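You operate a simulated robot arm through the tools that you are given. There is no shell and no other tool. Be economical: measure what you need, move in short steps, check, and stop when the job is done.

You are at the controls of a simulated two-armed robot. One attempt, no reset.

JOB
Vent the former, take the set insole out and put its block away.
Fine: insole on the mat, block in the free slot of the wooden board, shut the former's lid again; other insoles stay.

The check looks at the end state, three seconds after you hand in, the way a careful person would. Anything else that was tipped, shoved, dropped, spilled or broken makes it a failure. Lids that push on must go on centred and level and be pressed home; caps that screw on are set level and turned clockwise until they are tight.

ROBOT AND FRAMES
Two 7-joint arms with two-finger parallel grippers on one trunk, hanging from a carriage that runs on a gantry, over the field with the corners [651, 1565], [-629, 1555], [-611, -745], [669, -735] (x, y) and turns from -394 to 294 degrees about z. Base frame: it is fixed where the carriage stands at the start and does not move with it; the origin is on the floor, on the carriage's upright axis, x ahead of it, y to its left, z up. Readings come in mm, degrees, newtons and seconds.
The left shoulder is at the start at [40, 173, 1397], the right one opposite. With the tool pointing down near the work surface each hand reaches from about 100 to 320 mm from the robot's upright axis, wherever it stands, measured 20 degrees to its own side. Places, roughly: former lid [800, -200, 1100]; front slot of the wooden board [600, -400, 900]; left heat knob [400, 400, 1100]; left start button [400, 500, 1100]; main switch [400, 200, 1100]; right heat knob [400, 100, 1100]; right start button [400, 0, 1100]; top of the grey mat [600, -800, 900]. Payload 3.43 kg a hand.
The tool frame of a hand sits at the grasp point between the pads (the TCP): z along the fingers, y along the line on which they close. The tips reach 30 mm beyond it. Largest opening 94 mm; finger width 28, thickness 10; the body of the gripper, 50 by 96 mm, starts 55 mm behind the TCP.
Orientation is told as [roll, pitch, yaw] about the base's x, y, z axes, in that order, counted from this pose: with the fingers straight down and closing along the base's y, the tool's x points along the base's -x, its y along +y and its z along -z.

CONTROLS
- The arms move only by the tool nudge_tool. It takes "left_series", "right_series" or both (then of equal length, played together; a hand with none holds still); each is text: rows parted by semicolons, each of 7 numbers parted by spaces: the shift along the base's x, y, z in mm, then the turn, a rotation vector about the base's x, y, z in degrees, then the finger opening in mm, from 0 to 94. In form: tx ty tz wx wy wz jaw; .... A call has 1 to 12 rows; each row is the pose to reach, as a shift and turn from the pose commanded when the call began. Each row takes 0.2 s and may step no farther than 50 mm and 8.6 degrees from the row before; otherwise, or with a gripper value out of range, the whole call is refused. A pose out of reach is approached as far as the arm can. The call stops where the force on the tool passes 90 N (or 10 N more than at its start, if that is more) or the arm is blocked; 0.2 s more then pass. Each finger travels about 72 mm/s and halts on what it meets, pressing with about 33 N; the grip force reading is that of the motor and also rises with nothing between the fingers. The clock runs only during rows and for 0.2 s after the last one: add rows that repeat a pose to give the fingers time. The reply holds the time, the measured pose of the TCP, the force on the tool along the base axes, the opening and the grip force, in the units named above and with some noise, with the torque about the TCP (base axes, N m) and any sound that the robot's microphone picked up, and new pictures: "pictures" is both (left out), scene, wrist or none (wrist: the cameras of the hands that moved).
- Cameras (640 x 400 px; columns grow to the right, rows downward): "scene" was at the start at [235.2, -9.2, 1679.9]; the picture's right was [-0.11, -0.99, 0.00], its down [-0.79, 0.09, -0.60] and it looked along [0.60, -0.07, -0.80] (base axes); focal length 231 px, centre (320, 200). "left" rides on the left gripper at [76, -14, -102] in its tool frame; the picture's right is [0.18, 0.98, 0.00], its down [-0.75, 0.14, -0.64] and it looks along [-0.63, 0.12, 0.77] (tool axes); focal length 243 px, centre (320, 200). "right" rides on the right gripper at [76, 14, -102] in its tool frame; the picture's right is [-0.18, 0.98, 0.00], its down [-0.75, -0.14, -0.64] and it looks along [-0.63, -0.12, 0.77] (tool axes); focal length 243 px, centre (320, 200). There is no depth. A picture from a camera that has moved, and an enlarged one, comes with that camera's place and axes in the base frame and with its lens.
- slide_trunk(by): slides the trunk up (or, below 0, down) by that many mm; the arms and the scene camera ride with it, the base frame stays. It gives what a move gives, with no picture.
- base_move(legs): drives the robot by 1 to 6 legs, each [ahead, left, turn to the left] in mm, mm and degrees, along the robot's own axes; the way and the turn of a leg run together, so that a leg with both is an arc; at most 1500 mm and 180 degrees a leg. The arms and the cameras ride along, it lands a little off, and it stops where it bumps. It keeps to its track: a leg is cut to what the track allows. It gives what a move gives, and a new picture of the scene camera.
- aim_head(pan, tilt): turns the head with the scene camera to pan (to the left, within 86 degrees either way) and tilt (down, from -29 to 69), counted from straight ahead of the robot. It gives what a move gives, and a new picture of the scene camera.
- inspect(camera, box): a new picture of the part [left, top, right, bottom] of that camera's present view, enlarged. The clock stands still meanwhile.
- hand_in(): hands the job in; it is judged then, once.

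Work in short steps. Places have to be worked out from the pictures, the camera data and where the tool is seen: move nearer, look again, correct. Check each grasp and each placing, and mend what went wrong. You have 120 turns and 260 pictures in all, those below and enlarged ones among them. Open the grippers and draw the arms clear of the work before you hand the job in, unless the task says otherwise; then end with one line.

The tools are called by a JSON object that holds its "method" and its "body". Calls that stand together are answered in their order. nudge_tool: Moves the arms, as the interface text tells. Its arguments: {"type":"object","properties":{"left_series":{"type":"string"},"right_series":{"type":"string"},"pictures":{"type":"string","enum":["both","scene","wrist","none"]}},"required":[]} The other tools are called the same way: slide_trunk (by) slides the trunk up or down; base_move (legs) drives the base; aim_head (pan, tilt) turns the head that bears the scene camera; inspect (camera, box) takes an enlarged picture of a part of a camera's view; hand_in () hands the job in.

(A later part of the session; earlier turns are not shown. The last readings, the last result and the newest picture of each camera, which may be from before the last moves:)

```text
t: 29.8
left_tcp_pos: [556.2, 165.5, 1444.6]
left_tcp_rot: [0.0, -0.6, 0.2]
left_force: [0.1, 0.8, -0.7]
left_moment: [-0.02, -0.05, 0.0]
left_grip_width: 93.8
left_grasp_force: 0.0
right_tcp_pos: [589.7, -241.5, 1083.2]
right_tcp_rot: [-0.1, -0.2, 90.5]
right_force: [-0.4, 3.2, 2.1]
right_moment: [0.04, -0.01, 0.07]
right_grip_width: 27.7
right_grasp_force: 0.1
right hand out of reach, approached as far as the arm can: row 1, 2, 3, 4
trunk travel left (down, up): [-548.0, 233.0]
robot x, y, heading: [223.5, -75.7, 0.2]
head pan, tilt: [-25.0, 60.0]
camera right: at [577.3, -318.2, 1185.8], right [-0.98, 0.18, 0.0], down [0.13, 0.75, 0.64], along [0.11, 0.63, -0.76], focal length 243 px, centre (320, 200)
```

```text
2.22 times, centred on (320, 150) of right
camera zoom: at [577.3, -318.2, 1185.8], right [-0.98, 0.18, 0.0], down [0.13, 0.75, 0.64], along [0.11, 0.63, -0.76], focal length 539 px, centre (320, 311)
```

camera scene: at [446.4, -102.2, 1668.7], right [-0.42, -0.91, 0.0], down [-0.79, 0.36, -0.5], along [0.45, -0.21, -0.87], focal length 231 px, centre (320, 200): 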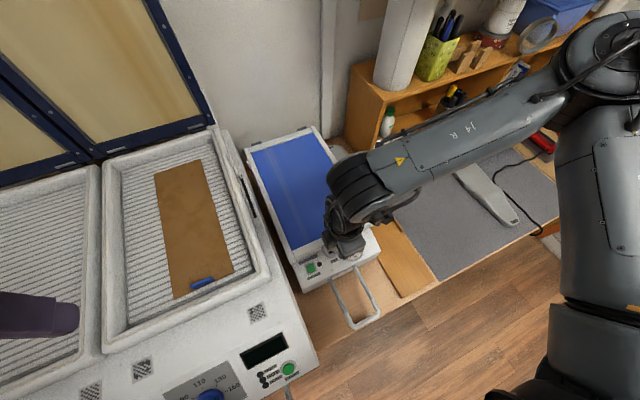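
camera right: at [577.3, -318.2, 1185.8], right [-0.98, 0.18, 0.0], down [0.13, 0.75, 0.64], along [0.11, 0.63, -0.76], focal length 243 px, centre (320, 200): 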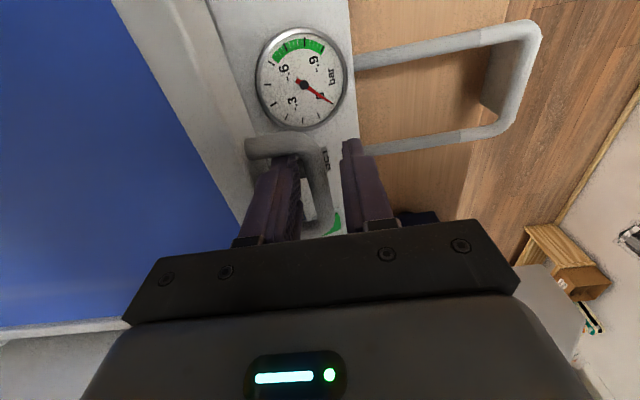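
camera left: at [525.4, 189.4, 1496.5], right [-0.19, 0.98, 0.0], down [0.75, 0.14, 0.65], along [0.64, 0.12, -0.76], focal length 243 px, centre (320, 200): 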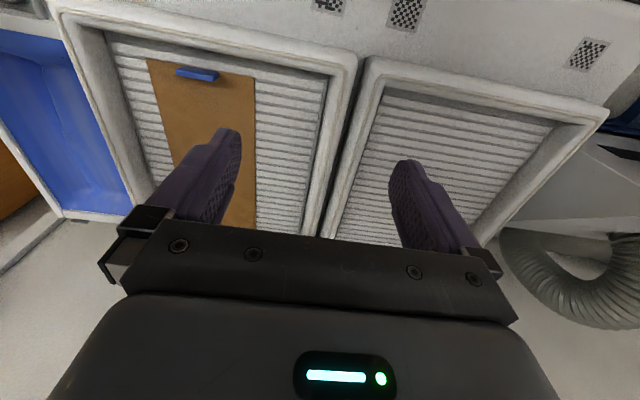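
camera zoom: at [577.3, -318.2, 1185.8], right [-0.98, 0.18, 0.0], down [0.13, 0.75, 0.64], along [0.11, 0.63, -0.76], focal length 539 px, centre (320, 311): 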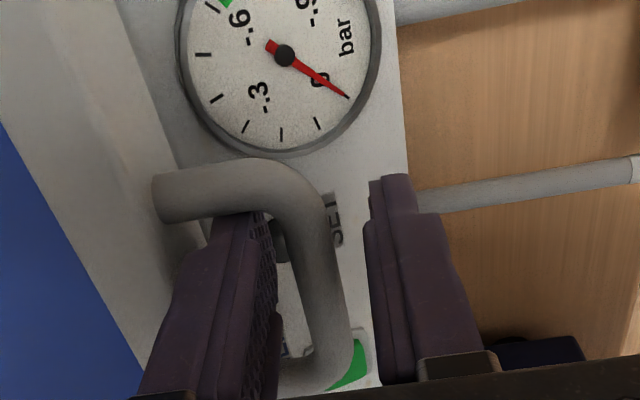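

The hand drifted 15 mm in y and touches a handle leg lightly; I shift the carriage left 14 mm and lower with the trunk 10 mm.

{"method": "base_move", "body": {"legs": [[4, 14, 0]]}}

{"method": "slide_trunk", "body": {"by": -10}}

{"method": "inspect", "body": {"camera": "right", "box": [200, 60, 440, 240]}}

```text
t: 30.6
left_tcp_pos: [560.1, 178.6, 1443.6]
left_tcp_rot: [-0.1, -0.5, 0.2]
left_force: [-0.2, 0.5, 0.4]
left_moment: [0.01, 0.01, 0.01]
left_grip_width: 94.0
left_grasp_force: 0.2
right_tcp_pos: [593.7, -228.3, 1083.0]
right_tcp_rot: [-0.1, -0.1, 90.4]
right_force: [0.0, 0.5, 0.6]
right_moment: [0.03, -0.03, 0.03]
right_grip_width: 28.0
right_grasp_force: 0.1
trunk travel left (down, up): [-548.0, 233.0]
robot x, y, heading: [227.1, -59.6, 0.3]
head pan, tilt: [-25.0, 60.0]
camera scene: at [450.1, -88.2, 1668.6], right [-0.42, -0.91, 0.0], down [-0.79, 0.36, -0.5], along [0.45, -0.21, -0.87], focal length 231 px, centre (320, 200)
```

scene: 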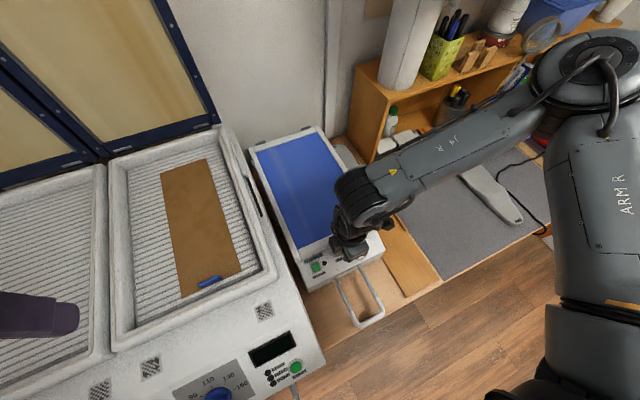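

```text
t: 31.1
left_tcp_pos: [558.7, 178.0, 1434.6]
left_tcp_rot: [-0.3, -0.5, 0.1]
left_force: [0.1, -0.6, -0.2]
left_moment: [-0.01, -0.05, -0.02]
left_grip_width: 94.0
left_grasp_force: 0.0
right_tcp_pos: [593.0, -229.2, 1072.9]
right_tcp_rot: [0.0, -0.1, 90.5]
right_force: [0.6, -0.3, 0.0]
right_moment: [0.03, 0.02, -0.02]
right_grip_width: 27.8
right_grasp_force: 0.0
trunk travel left (down, up): [-538.0, 243.0]
robot x, y, heading: [231.1, -63.6, 0.3]
head pan, tilt: [-25.0, 60.0]
```

```text
2.22 times, centred on (320, 150) of right
camera zoom: at [581.0, -305.5, 1175.9], right [-0.98, 0.18, 0.0], down [0.14, 0.75, 0.64], along [0.11, 0.63, -0.77], focal length 539 px, centre (320, 311)
```

zoom: 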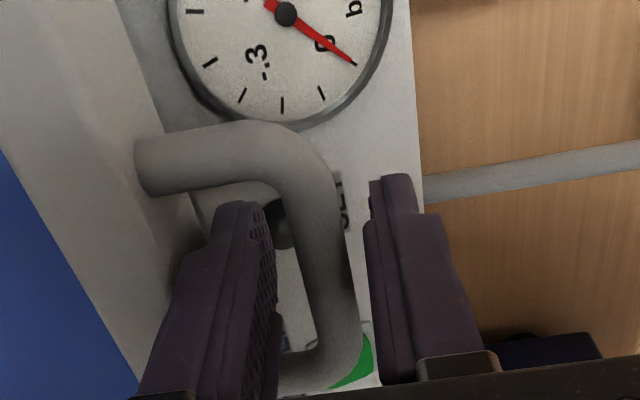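

The bar is between the pads. Close and give time.

{"method": "nudge_tool", "body": {"right_series": "0 0 0 0 0 0 14; 0 0 0 0 0 0 0; 0 0 0 0 0 0 0", "pictures": "wrist"}}

```text
t: 31.9
left_tcp_pos: [559.5, 178.6, 1434.6]
left_tcp_rot: [-0.2, -0.4, 0.2]
left_force: [-0.5, -0.2, 0.0]
left_moment: [-0.03, -0.02, -0.04]
left_grip_width: 94.4
left_grasp_force: 0.1
right_tcp_pos: [593.7, -229.0, 1075.9]
right_tcp_rot: [0.0, -0.1, 90.5]
right_force: [-9.3, 0.1, 30.9]
right_moment: [0.0, 0.02, 1.4]
right_grip_width: 12.7
right_grasp_force: 45.3
trunk travel left (down, up): [-538.0, 243.0]
robot x, y, heading: [226.7, -61.2, 0.1]
head pan, tilt: [-25.0, 60.0]
camera right: at [580.9, -305.5, 1177.2], right [-0.98, 0.17, 0.0], down [0.13, 0.75, 0.64], along [0.11, 0.63, -0.77], focal length 243 px, centre (320, 200)
```

right: 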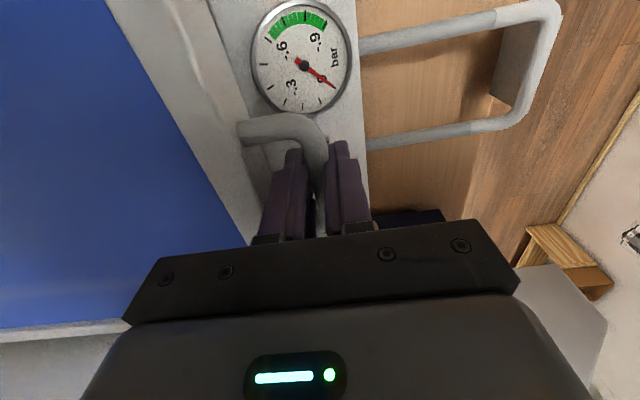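

Gripped at 12.7 mm but with 31 N upward — the tips hold the bar too low on the fingers. I loosen, go 8 mm lower and close again.

{"method": "nudge_tool", "body": {"right_series": "0 0 0 0 0 0 24; 0 0 -4 0 0 0 24; 0 0 -9 0 0 0 24; 0 0 -9 0 0 0 14; 0 0 -9 0 0 0 0; 0 0 -9 0 0 0 0", "pictures": "wrist"}}

```text
t: 33.4
left_tcp_pos: [558.7, 178.6, 1433.7]
left_tcp_rot: [-0.2, -0.5, 0.1]
left_force: [0.6, 0.2, 0.3]
left_moment: [0.02, -0.01, -0.02]
left_grip_width: 93.8
left_grasp_force: 0.0
right_tcp_pos: [593.7, -231.9, 1066.6]
right_tcp_rot: [0.0, -0.3, 90.4]
right_force: [1.1, -1.0, -1.2]
right_moment: [-0.01, 0.0, 1.03]
right_grip_width: 17.0
right_grasp_force: 45.0
right hand out of reach, approached as far as the arm can: row 3, 4, 5, 6
trunk travel left (down, up): [-538.0, 243.0]
robot x, y, heading: [226.5, -59.6, 0.3]
head pan, tilt: [-25.0, 60.0]
camera right: at [580.8, -309.5, 1168.8], right [-0.98, 0.18, 0.0], down [0.14, 0.75, 0.64], along [0.11, 0.63, -0.76], focal length 243 px, centre (320, 200)
```

right: 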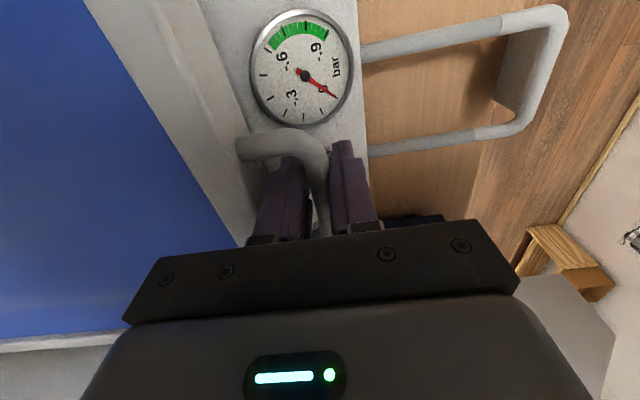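

A good 17 mm grip with no side force. I lift the lid 40 mm with the trunk (arc there is nearly vertical).

{"method": "slide_trunk", "body": {"by": 40}}

{"method": "inspect", "body": {"camera": "right", "box": [0, 0, 640, 400]}}

{"method": "inspect", "body": {"camera": "scene", "box": [220, 100, 460, 340]}}

```text
t: 34.2
left_tcp_pos: [560.6, 178.7, 1474.0]
left_tcp_rot: [-0.2, -0.5, 0.2]
left_force: [-0.3, -0.7, -0.4]
left_moment: [-0.01, 0.0, 0.02]
left_grip_width: 94.1
left_grasp_force: 0.0
right_tcp_pos: [594.1, -232.0, 1107.0]
right_tcp_rot: [-0.1, -0.3, 90.3]
right_force: [4.3, -1.6, -0.6]
right_moment: [0.18, -0.11, 1.05]
right_grip_width: 17.1
right_grasp_force: 44.9
trunk travel left (down, up): [-578.0, 203.0]
robot x, y, heading: [227.4, -60.6, 0.2]
head pan, tilt: [-25.0, 60.0]
```

```text
1.00 times, centred on (320, 200) of right (not enlarged: the box is as wide or as high as the picture)
camera zoom: at [581.3, -309.4, 1209.1], right [-0.98, 0.18, 0.0], down [0.14, 0.75, 0.65], along [0.12, 0.63, -0.76], focal length 243 px, centre (320, 200)
```

zoom: 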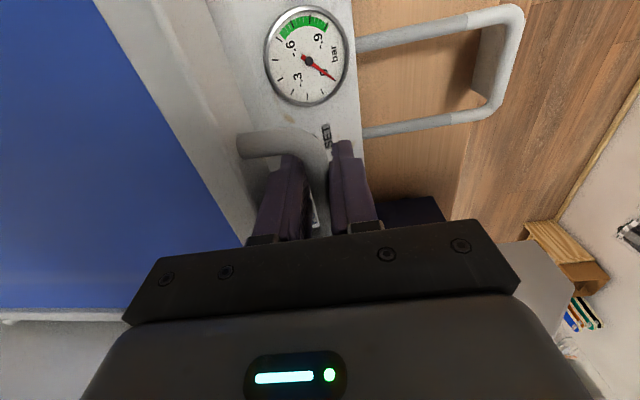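

```text
1.67 times, centred on (340, 220) of scene
camera zoom: at [450.3, -88.5, 1698.8], right [-0.42, -0.91, 0.0], down [-0.79, 0.36, -0.5], along [0.45, -0.21, -0.87], focal length 384 px, centre (287, 167)
```

zoom: 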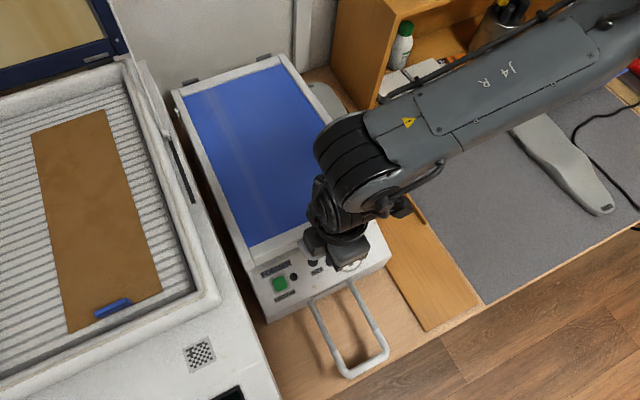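

The lid lifts with almost no load (balanced or friction hinge). I follow the arc (hinge ≈ x 1062, radius ≈ 468) up to about 30°.

{"method": "nudge_tool", "body": {"right_series": "4 0 20 0 0 0 0; 7 0 40 0 0 0 0; 11 0 60 0 0 0 0; 16 0 80 0 0 0 0; 22 0 100 0 0 0 0; 28 0 119 0 0 0 0; 36 0 138 0 0 0 0; 44 0 157 0 0 0 0; 53 0 175 0 0 0 0; 62 0 193 0 0 0 0", "pictures": "both"}}

```text
t: 36.4
left_tcp_pos: [557.3, 177.6, 1473.6]
left_tcp_rot: [-0.1, -0.3, 0.3]
left_force: [-0.8, 0.8, 0.0]
left_moment: [0.0, -0.02, -0.04]
left_grip_width: 93.7
left_grasp_force: 0.1
right_tcp_pos: [651.6, -232.6, 1299.0]
right_tcp_rot: [0.4, -0.4, 90.6]
right_force: [-38.2, 6.6, 20.1]
right_moment: [-0.17, 0.04, 0.98]
right_grip_width: 16.9
right_grasp_force: 45.3
trunk travel left (down, up): [-578.0, 203.0]
robot x, y, heading: [225.2, -60.7, 0.3]
head pan, tilt: [-25.0, 60.0]
camera scene: at [448.2, -88.3, 1698.1], right [-0.42, -0.91, 0.0], down [-0.79, 0.36, -0.5], along [0.45, -0.21, -0.87], focal length 231 px, centre (320, 200)
camera right: at [639.0, -309.2, 1400.7], right [-0.98, 0.18, 0.01], down [0.14, 0.75, 0.64], along [0.11, 0.64, -0.76], focal length 243 px, centre (320, 200)
```

scene: 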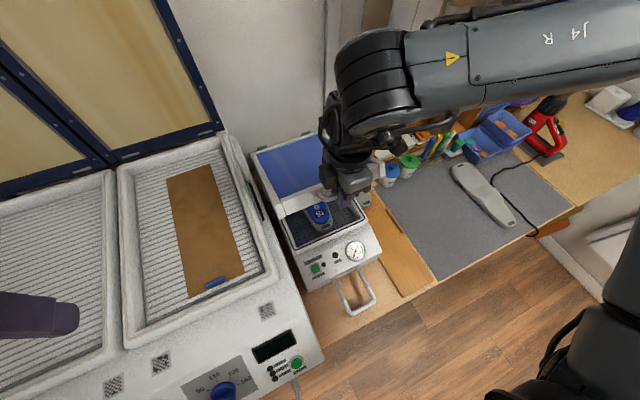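
right: 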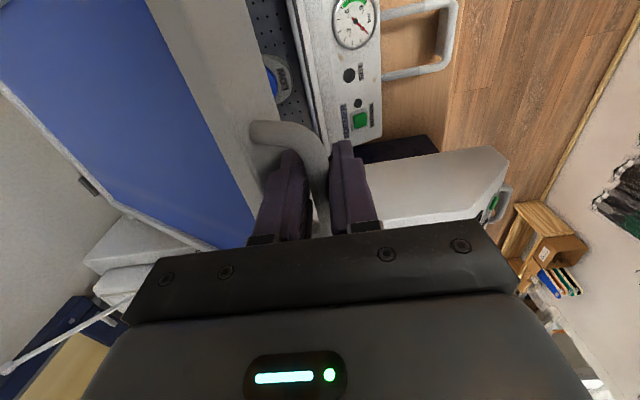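

The lid resists radially: the true radius is ~497 mm (hinge x≈1091). I continue along the corrected arc to about 48°.

{"method": "nudge_tool", "body": {"right_series": "-3 0 1 0 0 0 0; 7 0 19 0 0 0 0; 18 0 37 0 0 0 0; 30 0 55 0 0 0 0; 43 0 73 0 0 0 0; 57 0 89 0 0 0 0; 71 0 106 0 0 0 0; 86 0 121 0 0 0 0; 102 0 136 0 0 0 0", "pictures": "scene"}}

```text
t: 37.5
left_tcp_pos: [559.8, 183.6, 1474.4]
left_tcp_rot: [0.0, -0.5, 0.4]
left_force: [0.4, 0.6, 0.5]
left_moment: [0.01, -0.01, -0.02]
left_grip_width: 94.0
left_grasp_force: 0.0
right_tcp_pos: [686.1, -232.0, 1351.1]
right_tcp_rot: [1.0, -0.5, 91.2]
right_force: [12.3, 18.5, -22.8]
right_moment: [0.74, 4.3, 0.15]
right_grip_width: 16.3
right_grasp_force: 45.6
right hand out of reach, approached as far as the arm can: row 5
trunk travel left (down, up): [-578.0, 203.0]
robot x, y, heading: [229.8, -60.1, 0.5]
head pan, tilt: [-25.0, 60.0]
stopped in row 5 (right hand): the force on the tool passed its limit at 98 N (the readings are from after the stop); the commanded pose is now the measured one
camera scene: at [450.9, -85.1, 1698.6], right [-0.41, -0.91, 0.0], down [-0.79, 0.36, -0.5], along [0.45, -0.21, -0.87], focal length 231 px, centre (320, 200)
```

scene: 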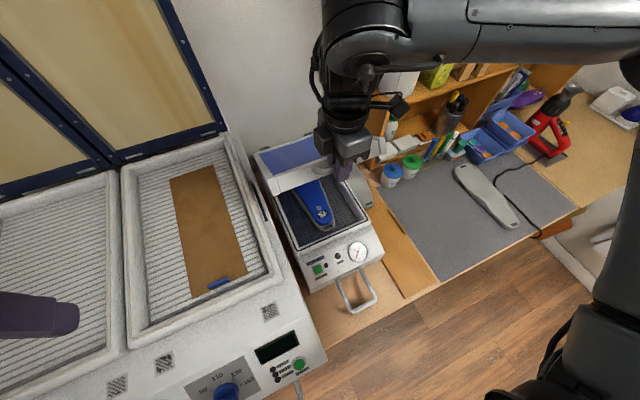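

The arm hit a reach limit at ~35°. At 5° and 28° the tangential load was ~0, so the lid appears self-holding. I ease open the fingers slightly and check.

{"method": "nudge_tool", "body": {"right_series": "0 0 0 0 0 0 16; 0 0 0 0 0 0 20; 0 0 0 0 0 0 22", "pictures": "both"}}

```text
t: 38.3
left_tcp_pos: [558.8, 184.3, 1474.7]
left_tcp_rot: [0.1, -0.3, 0.4]
left_force: [-0.3, 0.3, -0.3]
left_moment: [-0.01, 0.02, 0.01]
left_grip_width: 94.1
left_grasp_force: 0.1
right_tcp_pos: [684.9, -232.6, 1351.7]
right_tcp_rot: [0.8, -0.6, 91.2]
right_force: [-2.6, 31.8, -5.7]
right_moment: [-0.19, 3.15, 0.06]
right_grip_width: 20.9
right_grasp_force: 0.1
trunk travel left (down, up): [-578.0, 203.0]
robot x, y, heading: [230.8, -59.7, 0.3]
head pan, tilt: [-25.0, 60.0]
camera scene: at [450.2, -85.1, 1698.4], right [-0.42, -0.91, 0.0], down [-0.79, 0.36, -0.5], along [0.45, -0.21, -0.87], focal length 231 px, centre (320, 200)
camera right: at [674.6, -310.1, 1455.8], right [-0.99, 0.17, 0.02], down [0.14, 0.75, 0.65], along [0.1, 0.64, -0.76], focal length 243 px, centre (320, 200)
```

scene: 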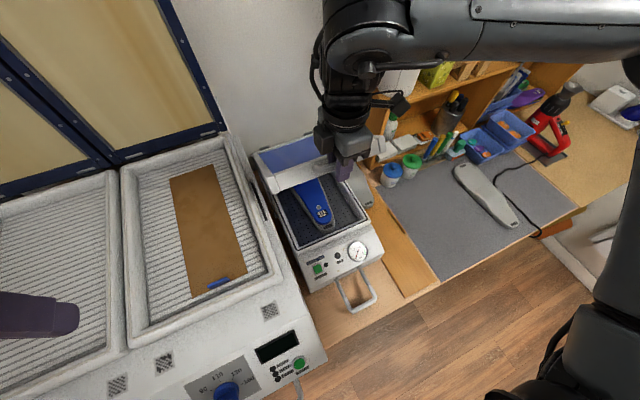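
right: 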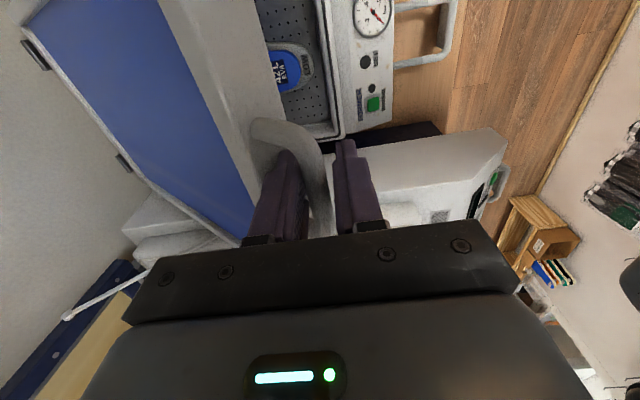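

The lid stays. The finger rubs a handle leg (32 N in y), so I ease +4 mm in y, open, and lift out.

{"method": "nudge_tool", "body": {"right_series": "0 3 0 0 0 0 24; 0 5 0 0 0 0 28; 0 5 10 0 0 0 30; 0 5 25 0 0 0 30; 0 5 45 0 0 0 30; -15 5 60 0 0 0 30; -35 5 60 0 0 0 30", "pictures": "both"}}

```text
t: 39.4
left_tcp_pos: [561.1, 186.1, 1474.1]
left_tcp_rot: [0.0, -0.7, 0.6]
left_force: [-0.6, 0.6, -0.4]
left_moment: [0.0, 0.01, -0.02]
left_grip_width: 94.1
left_grasp_force: 0.1
right_tcp_pos: [682.4, -233.9, 1369.0]
right_tcp_rot: [1.2, -1.0, 91.6]
right_force: [34.1, 24.4, -37.7]
right_moment: [1.13, 3.62, -0.47]
right_grip_width: 50.0
right_grasp_force: 17.7
right hand out of reach, approached as far as the arm can: row 1, 2, 3, 4, 5
trunk travel left (down, up): [-578.0, 203.0]
robot x, y, heading: [230.7, -58.1, 0.6]
head pan, tilt: [-25.0, 60.0]
stopped in row 5 (right hand): the force on the tool passed its limit at 100 N (the readings are from after the stop); the commanded pose is now the measured one
camera scene: at [453.1, -83.5, 1698.5], right [-0.41, -0.91, 0.0], down [-0.79, 0.36, -0.5], along [0.46, -0.2, -0.87], focal length 231 px, centre (320, 200)
camera right: at [672.6, -311.7, 1470.5], right [-0.99, 0.16, 0.02], down [0.13, 0.75, 0.65], along [0.09, 0.65, -0.76], focal length 243 px, centre (320, 200)
```

scene: 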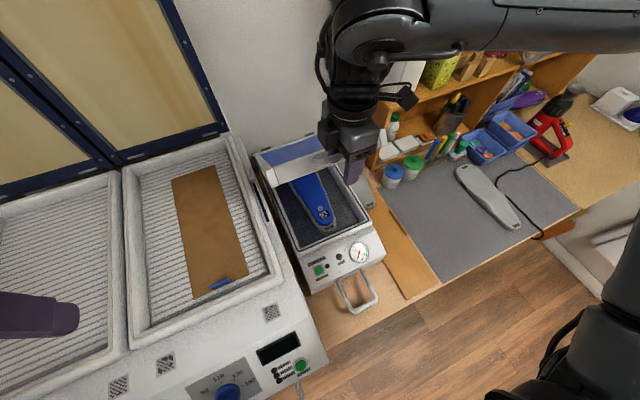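
right: 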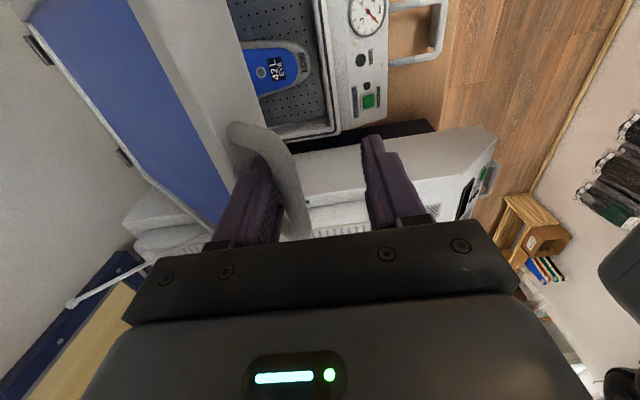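

The finger binds in the loop because the arm drifts at its limit. I relieve it by moving the carriage (+6 x, +9 y), then raise with the trunk.

{"method": "base_move", "body": {"legs": [[6, 9, 0]]}}

{"method": "inspect", "body": {"camera": "right", "box": [160, 60, 480, 260]}}

```text
t: 40.2
left_tcp_pos: [565.7, 190.7, 1473.8]
left_tcp_rot: [-0.2, -0.6, 0.5]
left_force: [-0.4, -0.4, -0.6]
left_moment: [0.02, 0.04, 0.01]
left_grip_width: 94.1
left_grasp_force: 0.1
right_tcp_pos: [684.4, -230.4, 1373.6]
right_tcp_rot: [0.9, -0.6, 91.3]
right_force: [0.6, -0.1, -0.6]
right_moment: [-0.01, -0.02, -0.02]
right_grip_width: 29.9
right_grasp_force: 0.0
trunk travel left (down, up): [-578.0, 203.0]
robot x, y, heading: [234.1, -48.8, 0.8]
head pan, tilt: [-25.0, 60.0]
camera scene: at [457.2, -77.5, 1699.2], right [-0.41, -0.91, 0.0], down [-0.79, 0.36, -0.5], along [0.46, -0.21, -0.87], focal length 231 px, centre (320, 200)
```

scene: 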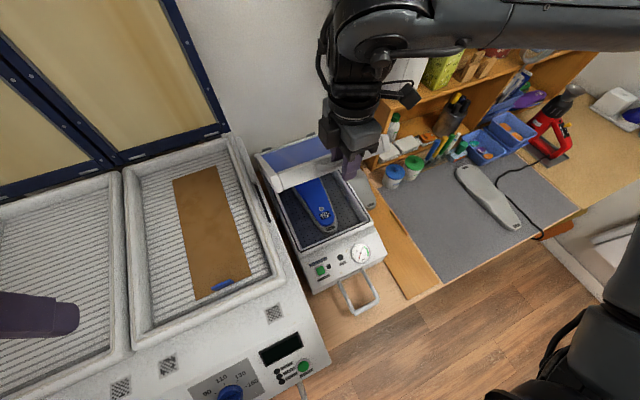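

```text
2.00 times, centred on (320, 160) of right
camera zoom: at [674.1, -307.7, 1476.0], right [-0.99, 0.16, 0.02], down [0.13, 0.75, 0.65], along [0.09, 0.64, -0.76], focal length 485 px, centre (320, 280)
```

zoom: 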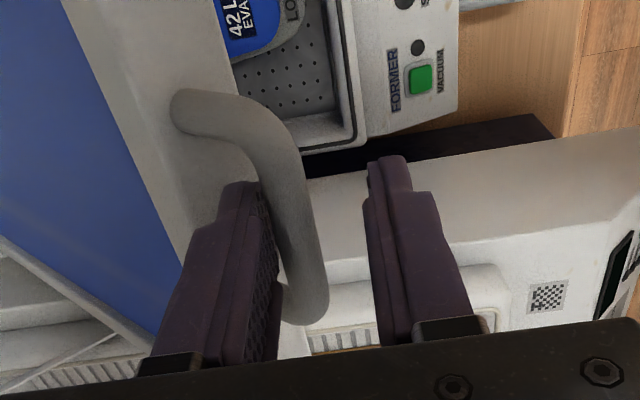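

The lid holds itself at ~37° and the hand is free. I raise out of the loop, back off, close the fingers and lower again in front of the bar so I can push the lid open with the carriage.

{"method": "slide_trunk", "body": {"by": 40}}

{"method": "base_move", "body": {"legs": [[-45, 0, -0.6]]}}

{"method": "nudge_tool", "body": {"right_series": "0 0 0 0 0 0 15; 0 0 0 0 0 0 0; 0 0 0 0 0 0 0", "pictures": "both"}}

```text
t: 41.0
left_tcp_pos: [565.7, 190.8, 1513.5]
left_tcp_rot: [-0.1, -0.5, 0.6]
left_force: [0.5, 0.4, 0.6]
left_moment: [0.02, 0.0, 0.0]
left_grip_width: 94.0
left_grasp_force: 0.1
right_tcp_pos: [683.4, -229.5, 1412.2]
right_tcp_rot: [0.9, -0.6, 91.3]
right_force: [-0.3, -0.1, 0.3]
right_moment: [0.02, 0.0, 0.01]
right_grip_width: 29.9
right_grasp_force: 0.0
trunk travel left (down, up): [-618.0, 163.0]
robot x, y, heading: [236.9, -50.4, 0.8]
head pan, tilt: [-25.0, 60.0]
```

```text
t: 41.9
left_tcp_pos: [522.2, 187.1, 1514.1]
left_tcp_rot: [-0.2, -0.5, -0.1]
left_force: [-0.1, 0.7, -0.1]
left_moment: [0.01, -0.01, 0.0]
left_grip_width: 94.2
left_grasp_force: 0.0
right_tcp_pos: [637.2, -235.1, 1413.2]
right_tcp_rot: [0.9, -0.5, 90.6]
right_force: [-0.5, 0.2, 0.1]
right_moment: [-0.04, 0.02, -0.05]
right_grip_width: 30.1
right_grasp_force: 0.1
trunk travel left (down, up): [-618.0, 163.0]
robot x, y, heading: [189.7, -52.4, 0.1]
head pan, tilt: [-25.0, 60.0]
camera scene: at [411.5, -80.1, 1738.6], right [-0.42, -0.91, 0.0], down [-0.78, 0.37, -0.5], along [0.45, -0.21, -0.87], focal length 231 px, centre (320, 200)
```

scene: 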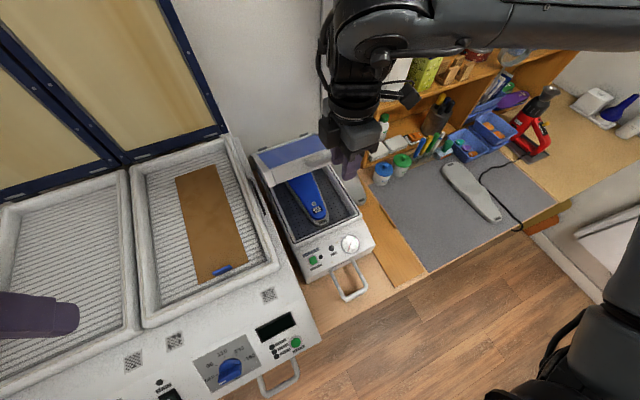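

```text
t: 42.7
left_tcp_pos: [522.8, 186.4, 1513.8]
left_tcp_rot: [-0.2, -0.5, -0.2]
left_force: [0.2, -0.6, 0.3]
left_moment: [0.01, -0.01, 0.02]
left_grip_width: 93.9
left_grasp_force: 0.1
right_tcp_pos: [636.7, -235.6, 1412.9]
right_tcp_rot: [0.9, -0.7, 90.7]
right_force: [0.1, 0.4, -0.3]
right_moment: [0.0, 0.0, 0.03]
right_grip_width: 0.3
right_grasp_force: 32.9
trunk travel left (down, up): [-618.0, 163.0]
robot x, y, heading: [192.8, -50.0, -0.2]
head pan, tilt: [-25.0, 60.0]
camera scene: at [411.6, -80.1, 1738.6], right [-0.42, -0.91, 0.0], down [-0.78, 0.37, -0.5], along [0.45, -0.21, -0.87], focal length 231 px, centre (320, 200)
camera right: at [625.9, -312.7, 1515.4], right [-0.98, 0.17, 0.02], down [0.14, 0.75, 0.65], along [0.1, 0.64, -0.76], focal length 243 px, centre (320, 200)
```

scene: 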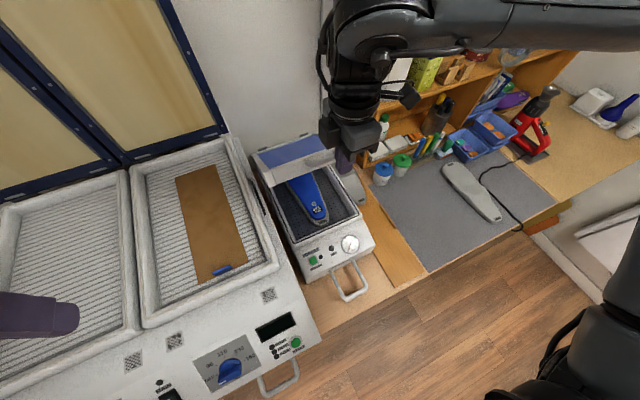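
right: 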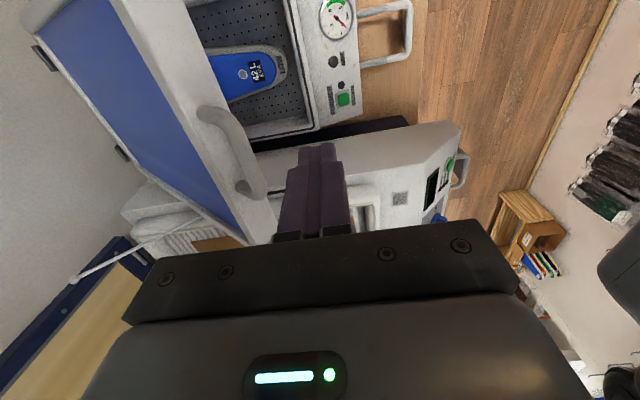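

Fingers closed in front of the bar. Lower 60 mm with the trunk, then advance to contact.

{"method": "slide_trunk", "body": {"by": -55}}

{"method": "base_move", "body": {"legs": [[60, 6, 0]]}}

{"method": "inspect", "body": {"camera": "right", "box": [0, 0, 640, 400]}}

```text
t: 43.7
left_tcp_pos: [522.7, 186.1, 1458.5]
left_tcp_rot: [-0.2, -0.5, -0.3]
left_force: [0.0, 0.0, 0.2]
left_moment: [0.01, 0.03, 0.01]
left_grip_width: 94.0
left_grasp_force: 0.0
right_tcp_pos: [638.1, -234.5, 1358.6]
right_tcp_rot: [0.9, -0.7, 90.6]
right_force: [0.0, -1.1, 0.5]
right_moment: [0.02, -0.01, 0.02]
right_grip_width: 0.0
right_grasp_force: 32.9
trunk travel left (down, up): [-563.0, 218.0]
robot x, y, heading: [191.1, -51.1, 0.2]
head pan, tilt: [-25.0, 60.0]
```

```text
t: 44.6
left_tcp_pos: [583.4, 191.8, 1459.1]
left_tcp_rot: [-0.2, -0.6, -0.1]
left_force: [-0.3, 0.4, 0.8]
left_moment: [-0.01, -0.01, 0.0]
left_grip_width: 93.9
left_grasp_force: 0.1
right_tcp_pos: [697.9, -228.8, 1358.9]
right_tcp_rot: [0.8, -0.6, 90.7]
right_force: [-0.1, -0.2, -0.4]
right_moment: [-0.02, -0.01, -0.01]
right_grip_width: 0.0
right_grasp_force: 33.2
trunk travel left (down, up): [-563.0, 218.0]
robot x, y, heading: [251.0, -44.5, 0.1]
head pan, tilt: [-25.0, 60.0]
camera scene: at [472.2, -74.0, 1683.7], right [-0.42, -0.91, 0.0], down [-0.78, 0.37, -0.5], along [0.45, -0.21, -0.87], focal length 231 px, centre (320, 200)
```

scene: 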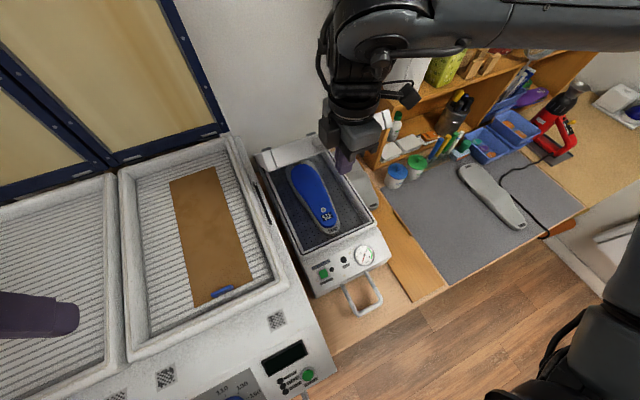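

```text
1.00 times, centred on (320, 200) of right (not enlarged: the box is as wide or as high as the picture)
camera zoom: at [686.7, -306.5, 1460.5], right [-0.98, 0.17, 0.02], down [0.14, 0.75, 0.65], along [0.1, 0.64, -0.76], focal length 243 px, centre (320, 200)
```

zoom: 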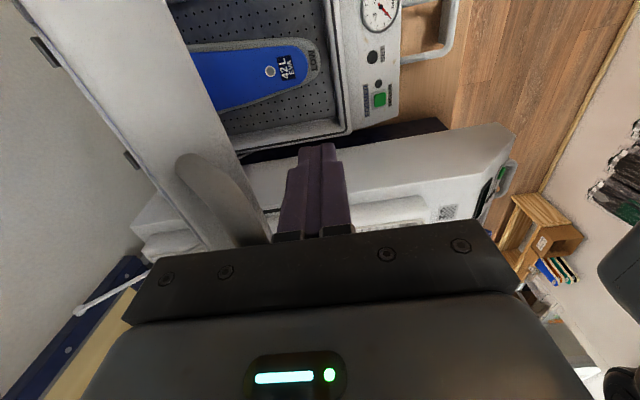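

The lid swings open easily under the push (force ≈ 0). Continue: trunk up, advance.

{"method": "slide_trunk", "body": {"by": 60}}

{"method": "base_move", "body": {"legs": [[70, 0, 0]]}}

{"method": "inspect", "body": {"camera": "right", "box": [0, 0, 640, 400]}}

```text
t: 45.6
left_tcp_pos: [582.8, 193.8, 1518.6]
left_tcp_rot: [-0.2, -0.4, -0.1]
left_force: [0.0, 0.0, -0.9]
left_moment: [-0.01, 0.0, -0.02]
left_grip_width: 94.1
left_grasp_force: 0.0
right_tcp_pos: [697.9, -229.2, 1417.8]
right_tcp_rot: [1.0, -0.6, 90.6]
right_force: [0.4, -0.1, -0.2]
right_moment: [-0.01, 0.0, 0.03]
right_grip_width: 0.0
right_grasp_force: 32.9
trunk travel left (down, up): [-623.0, 158.0]
robot x, y, heading: [247.4, -44.7, -0.3]
head pan, tilt: [-25.0, 60.0]
```

```text
t: 46.5
left_tcp_pos: [611.8, 193.1, 1519.3]
left_tcp_rot: [-0.2, -0.5, -0.2]
left_force: [0.3, -0.1, 0.0]
left_moment: [0.0, 0.03, 0.02]
left_grip_width: 94.0
left_grasp_force: 0.1
right_tcp_pos: [722.8, -227.5, 1424.7]
right_tcp_rot: [1.3, -0.8, 90.7]
right_force: [0.4, -1.1, -0.6]
right_moment: [0.0, -0.01, -0.01]
right_grip_width: 0.0
right_grasp_force: 32.8
trunk travel left (down, up): [-623.0, 158.0]
robot x, y, heading: [278.6, -47.1, -0.2]
head pan, tilt: [-25.0, 60.0]
stopped in leg 1: the force on the tool passed its limit at 124 N (the readings are from after the stop); the commanded pose is now the measured one
camera scene: at [501.0, -74.2, 1743.4], right [-0.43, -0.91, 0.0], down [-0.78, 0.37, -0.5], along [0.45, -0.21, -0.87], focal length 231 px, centre (320, 200)
```

scene: 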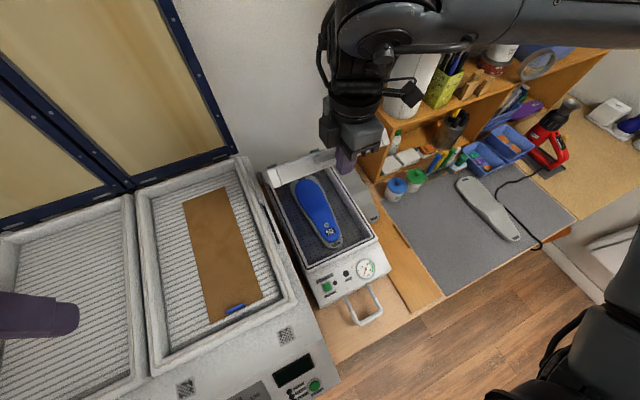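

```text
1.00 times, centred on (320, 200) of right (not enlarged: the box is as wide or as high as the picture)
camera zoom: at [711.1, -305.5, 1526.4], right [-0.98, 0.17, 0.02], down [0.15, 0.75, 0.65], along [0.09, 0.64, -0.76], focal length 243 px, centre (320, 200)
```

zoom: 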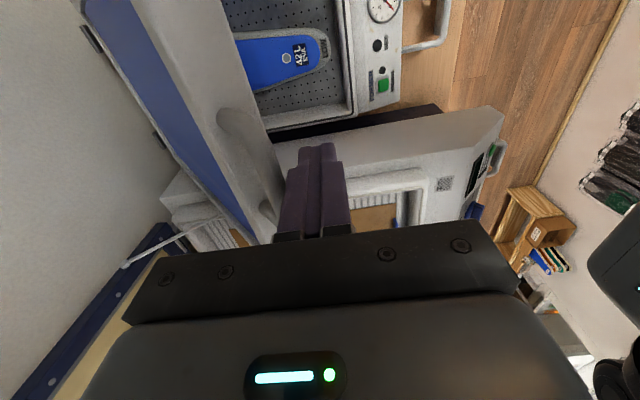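

The fingertips rode over the bar and hit the frame edge. I back off 15 mm, lower 45 mm for good engagement, then advance in smaller steps.

{"method": "base_move", "body": {"legs": [[-18, 0, 0]]}}

{"method": "slide_trunk", "body": {"by": -40}}

{"method": "inspect", "body": {"camera": "right", "box": [160, 60, 480, 260]}}

```text
t: 47.3
left_tcp_pos: [593.6, 192.5, 1518.7]
left_tcp_rot: [-0.2, -0.5, -0.1]
left_force: [0.8, 0.0, -0.3]
left_moment: [-0.02, -0.02, 0.04]
left_grip_width: 93.9
left_grasp_force: 0.1
right_tcp_pos: [703.3, -226.1, 1423.9]
right_tcp_rot: [1.3, -0.9, 90.7]
right_force: [0.6, 0.5, 1.3]
right_moment: [0.01, 0.05, -0.01]
right_grip_width: 0.0
right_grasp_force: 32.8
trunk travel left (down, up): [-623.0, 158.0]
robot x, y, heading: [259.8, -43.2, -0.1]
head pan, tilt: [-25.0, 60.0]
camera scene: at [483.1, -74.2, 1743.6], right [-0.43, -0.91, 0.0], down [-0.78, 0.37, -0.5], along [0.45, -0.21, -0.87], focal length 231 px, centre (320, 200)
```

scene: 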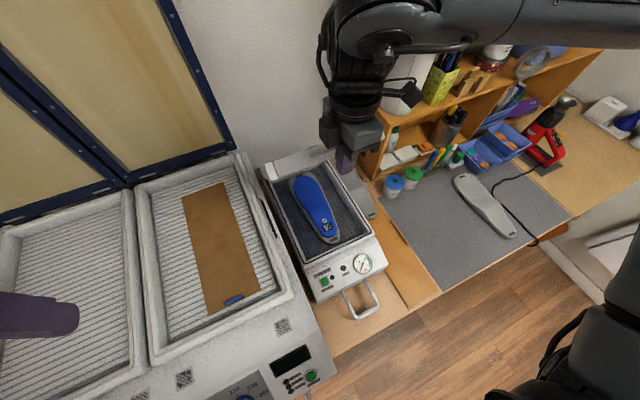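

```text
t: 48.1
left_tcp_pos: [593.7, 192.3, 1478.9]
left_tcp_rot: [-0.2, -0.4, -0.2]
left_force: [-0.5, 0.6, 0.2]
left_moment: [-0.06, -0.03, -0.01]
left_grip_width: 94.0
left_grasp_force: 0.1
right_tcp_pos: [703.6, -227.5, 1384.9]
right_tcp_rot: [1.2, -0.7, 90.6]
right_force: [0.0, -0.1, -0.1]
right_moment: [0.05, 0.01, -0.01]
right_grip_width: 0.1
right_grasp_force: 32.9
trunk travel left (down, up): [-583.0, 198.0]
robot x, y, heading: [260.7, -45.4, -0.2]
head pan, tilt: [-25.0, 60.0]
```

```text
2.00 times, centred on (320, 160) of right
camera zoom: at [693.3, -305.6, 1486.6], right [-0.98, 0.17, 0.02], down [0.15, 0.75, 0.65], along [0.09, 0.64, -0.76], focal length 485 px, centre (320, 280)
```

zoom: 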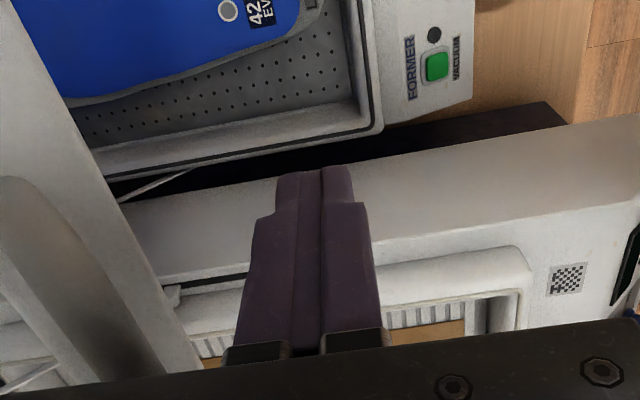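

The lid moved on to about 50°. I raise 20 mm and advance with short legs.

{"method": "slide_trunk", "body": {"by": 25}}

{"method": "base_move", "body": {"legs": [[40, 0, 0], [10, 0, 0], [10, 0, 0], [10, 0, 0], [10, 0, 0], [10, 0, 0]]}}

{"method": "inspect", "body": {"camera": "right", "box": [0, 0, 640, 400]}}

```text
t: 48.8
left_tcp_pos: [592.5, 192.6, 1504.7]
left_tcp_rot: [-0.3, -0.5, -0.1]
left_force: [0.4, 0.7, 0.0]
left_moment: [-0.01, -0.02, -0.01]
left_grip_width: 94.1
left_grasp_force: 0.0
right_tcp_pos: [703.2, -227.5, 1409.3]
right_tcp_rot: [1.3, -0.8, 90.7]
right_force: [-0.4, -0.1, -0.2]
right_moment: [-0.02, 0.01, 0.04]
right_grip_width: 0.2
right_grasp_force: 33.2
trunk travel left (down, up): [-608.0, 173.0]
robot x, y, heading: [261.3, -46.7, -0.3]
head pan, tilt: [-25.0, 60.0]
```

```text
t: 51.5
left_tcp_pos: [686.7, 190.2, 1504.2]
left_tcp_rot: [-0.3, -0.5, -0.3]
left_force: [-0.1, -0.3, 0.0]
left_moment: [-0.03, 0.01, -0.02]
left_grip_width: 93.8
left_grasp_force: 0.0
right_tcp_pos: [795.0, -228.1, 1415.5]
right_tcp_rot: [0.7, -1.0, 90.8]
right_force: [-41.4, -1.1, 72.1]
right_moment: [0.06, -3.6, -0.3]
right_grip_width: 0.0
right_grasp_force: 32.7
trunk travel left (down, up): [-608.0, 173.0]
robot x, y, heading: [351.8, -44.8, -0.2]
head pan, tilt: [-25.0, 60.0]
camera scene: at [574.0, -75.6, 1729.4], right [-0.43, -0.9, 0.0], down [-0.78, 0.37, -0.5], along [0.45, -0.21, -0.87], focal length 231 px, centre (320, 200)
```

scene: 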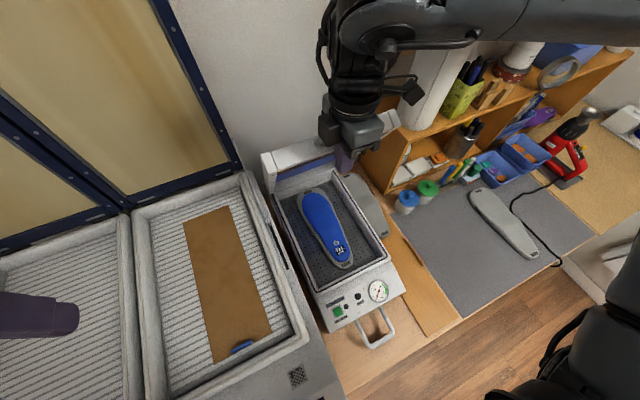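

```text
1.00 times, centred on (320, 200) of right (not enlarged: the box is as wide or as high as the picture)
camera zoom: at [783.0, -306.2, 1517.3], right [-0.99, 0.17, 0.02], down [0.14, 0.74, 0.65], along [0.1, 0.65, -0.76], focal length 243 px, centre (320, 200)
```

zoom: 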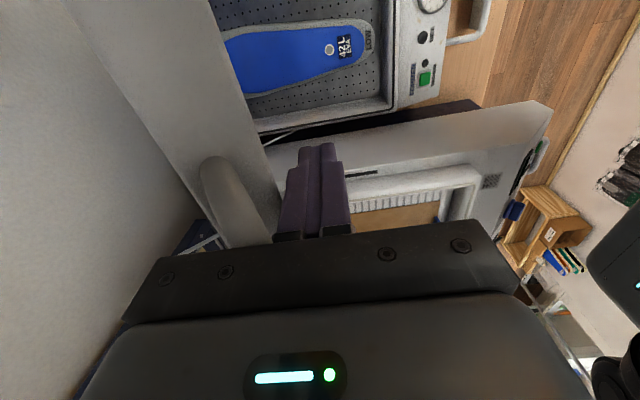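

The lid is ~60° open; the 72 N upward shows the bar under the gripper body, so I raise the trunk 50 mm and push on.

{"method": "slide_trunk", "body": {"by": 50}}

{"method": "base_move", "body": {"legs": [[15, 0, 0], [10, 0, 0], [10, 0, 0], [10, 0, 0], [10, 0, 0]]}}

{"method": "inspect", "body": {"camera": "right", "box": [0, 0, 640, 400]}}

```text
t: 52.4
left_tcp_pos: [684.7, 193.5, 1554.5]
left_tcp_rot: [-0.2, -0.5, -0.3]
left_force: [-0.2, -1.3, -0.5]
left_moment: [-0.01, 0.04, -0.02]
left_grip_width: 93.8
left_grasp_force: 0.0
right_tcp_pos: [793.8, -225.2, 1464.6]
right_tcp_rot: [0.7, -1.1, 90.8]
right_force: [-0.4, 0.0, 0.4]
right_moment: [0.0, 0.04, 0.0]
right_grip_width: 0.0
right_grasp_force: 33.0
trunk travel left (down, up): [-658.0, 123.0]
robot x, y, heading: [348.8, -46.9, -0.2]
head pan, tilt: [-25.0, 60.0]
```

```text
t: 54.5
left_tcp_pos: [740.7, 191.4, 1554.2]
left_tcp_rot: [-0.2, -0.5, -0.3]
left_force: [-0.6, 0.0, 0.0]
left_moment: [-0.02, -0.02, 0.01]
left_grip_width: 94.1
left_grasp_force: 0.0
right_tcp_pos: [849.3, -226.1, 1465.4]
right_tcp_rot: [0.8, -1.2, 90.7]
right_force: [0.2, -0.5, 0.1]
right_moment: [0.0, -0.03, -0.02]
right_grip_width: 0.0
right_grasp_force: 32.6
trunk travel left (down, up): [-658.0, 123.0]
robot x, y, heading: [406.5, -45.2, -0.3]
head pan, tilt: [-25.0, 60.0]
camera scene: at [629.0, -75.0, 1778.6], right [-0.43, -0.9, 0.0], down [-0.78, 0.37, -0.5], along [0.45, -0.21, -0.87], focal length 231 px, centre (320, 200)
```

scene: 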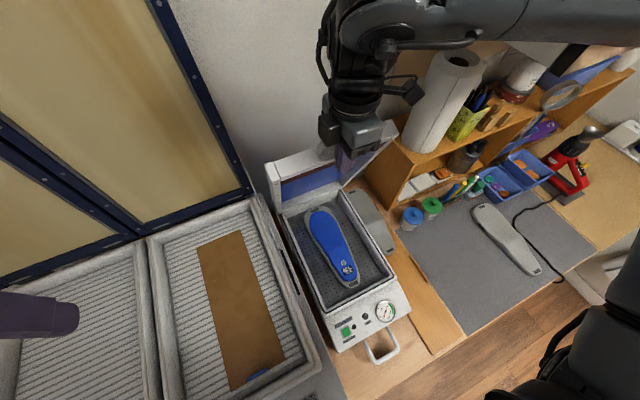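

```text
1.00 times, centred on (320, 200) of right (not enlarged: the box is as wide or as high as the picture)
camera zoom: at [838.0, -305.3, 1566.2], right [-0.99, 0.17, 0.02], down [0.14, 0.74, 0.65], along [0.1, 0.65, -0.76], focal length 243 px, centre (320, 200)
```

zoom: 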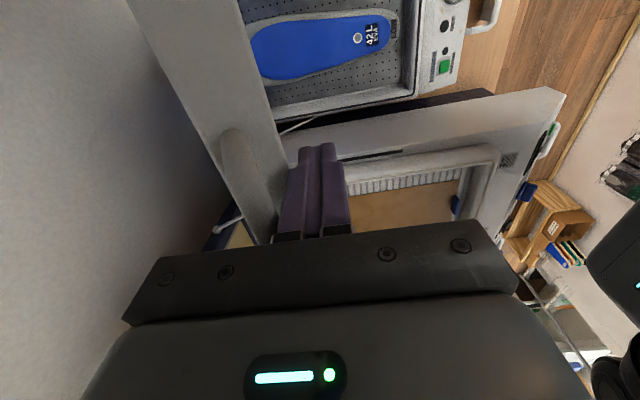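

About 63° now. Raise 30 and push further.

{"method": "slide_trunk", "body": {"by": 25}}

{"method": "base_move", "body": {"legs": [[15, 0, 0], [15, 0, 0], [15, 0, 0], [15, 0, 0], [15, 0, 0], [15, 0, 0]]}}

{"method": "inspect", "body": {"camera": "right", "box": [0, 0, 640, 400]}}

```text
t: 55.2
left_tcp_pos: [740.7, 191.9, 1579.6]
left_tcp_rot: [-0.2, -0.5, -0.3]
left_force: [-0.5, -0.5, 0.3]
left_moment: [0.02, -0.02, -0.04]
left_grip_width: 93.9
left_grasp_force: 0.1
right_tcp_pos: [849.6, -226.7, 1488.7]
right_tcp_rot: [0.7, -1.2, 90.8]
right_force: [0.3, -0.4, -0.5]
right_moment: [-0.01, -0.01, -0.02]
right_grip_width: 0.0
right_grasp_force: 33.7
trunk travel left (down, up): [-683.0, 98.0]
robot x, y, heading: [406.5, -45.4, -0.0]
head pan, tilt: [-25.0, 60.0]
```

```text
t: 57.9
left_tcp_pos: [830.7, 191.6, 1579.2]
left_tcp_rot: [-0.3, -0.4, -0.3]
left_force: [-0.8, -0.7, 0.1]
left_moment: [0.01, 0.0, 0.0]
left_grip_width: 94.0
left_grasp_force: 0.0
right_tcp_pos: [940.0, -226.7, 1489.5]
right_tcp_rot: [0.7, -1.1, 90.9]
right_force: [-0.3, 0.0, 0.0]
right_moment: [0.01, 0.05, -0.01]
right_grip_width: 0.1
right_grasp_force: 32.6
trunk travel left (down, up): [-683.0, 98.0]
robot x, y, heading: [495.4, -44.7, -0.0]
head pan, tilt: [-25.0, 60.0]
camera scene: at [719.0, -75.0, 1803.7], right [-0.43, -0.9, 0.0], down [-0.78, 0.37, -0.5], along [0.45, -0.21, -0.87], focal length 231 px, centre (320, 200)
```

scene: 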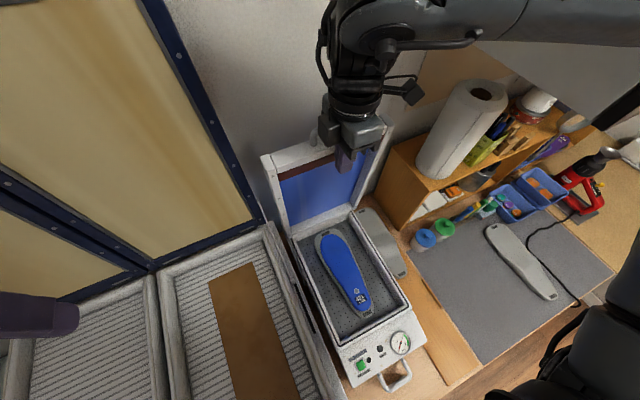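

```text
1.00 times, centred on (320, 200) of right (not enlarged: the box is as wide or as high as the picture)
camera zoom: at [928.0, -304.9, 1591.1], right [-0.99, 0.17, 0.02], down [0.14, 0.74, 0.65], along [0.1, 0.65, -0.76], focal length 243 px, centre (320, 200)
```

zoom: 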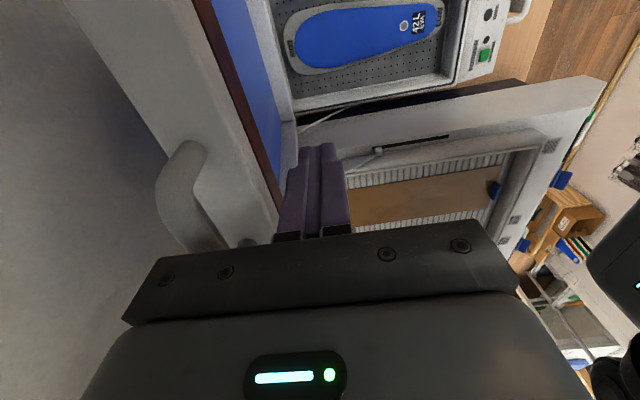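

The lid stands near vertical and holds. I back the hand away and look down into the open former.

{"method": "base_move", "body": {"legs": [[-160, 0, 0]]}}

{"method": "inspect", "body": {"camera": "scene", "box": [230, 90, 430, 340]}}

{"method": "inspect", "body": {"camera": "right", "box": [0, 0, 640, 400]}}

```text
t: 59.3
left_tcp_pos: [671.3, 191.6, 1579.2]
left_tcp_rot: [-0.1, -0.5, -0.5]
left_force: [0.2, 0.2, 0.0]
left_moment: [-0.01, -0.01, -0.01]
left_grip_width: 93.9
left_grasp_force: 0.1
right_tcp_pos: [780.2, -226.2, 1489.0]
right_tcp_rot: [0.8, -1.2, 90.7]
right_force: [0.0, -0.2, 1.1]
right_moment: [0.0, 0.01, 0.0]
right_grip_width: 0.0
right_grasp_force: 33.5
trunk travel left (down, up): [-683.0, 98.0]
robot x, y, heading: [335.4, -42.5, -0.1]
head pan, tilt: [-25.0, 60.0]
camera scene: at [558.9, -74.9, 1803.6], right [-0.43, -0.9, 0.0], down [-0.78, 0.37, -0.5], along [0.45, -0.21, -0.87], focal length 231 px, centre (320, 200)
```

scene: 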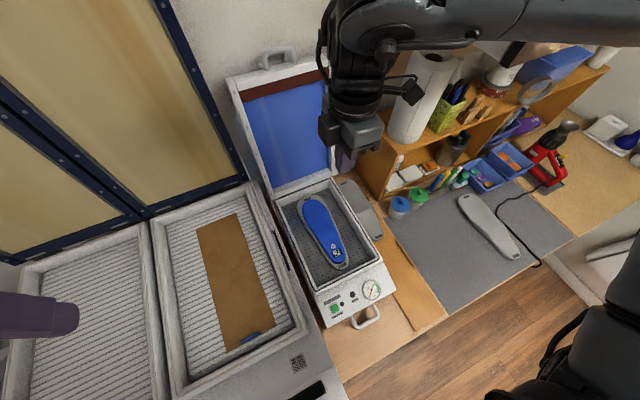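

```text
1.60 times, centred on (330, 215) of scene
camera zoom: at [558.9, -74.9, 1803.6], right [-0.43, -0.9, 0.0], down [-0.78, 0.37, -0.5], along [0.45, -0.21, -0.87], focal length 369 px, centre (304, 176)
```

zoom: 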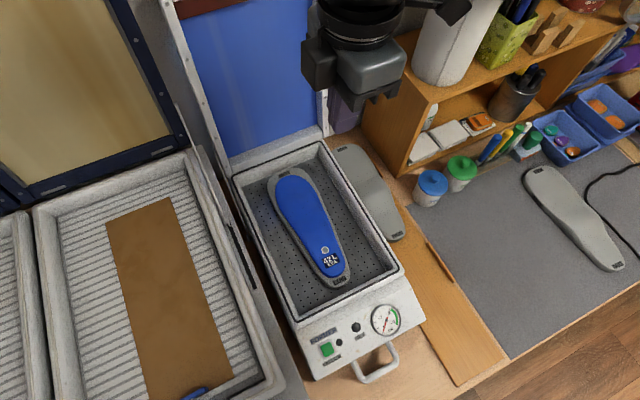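

```text
1.00 times, centred on (320, 200) of right (not enlarged: the box is as wide or as high as the picture)
camera zoom: at [767.5, -305.4, 1591.1], right [-0.99, 0.17, 0.02], down [0.14, 0.74, 0.65], along [0.1, 0.65, -0.76], focal length 243 px, centre (320, 200)
```

zoom: 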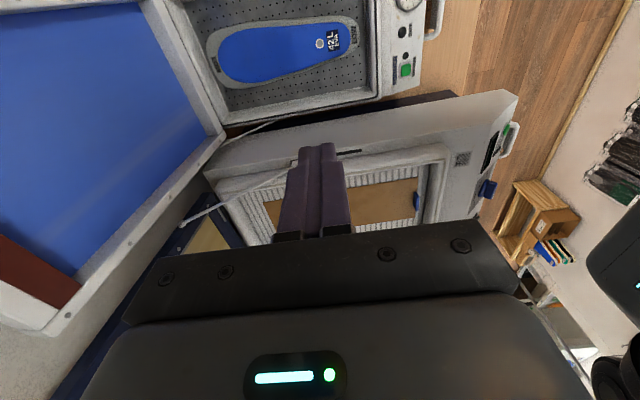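

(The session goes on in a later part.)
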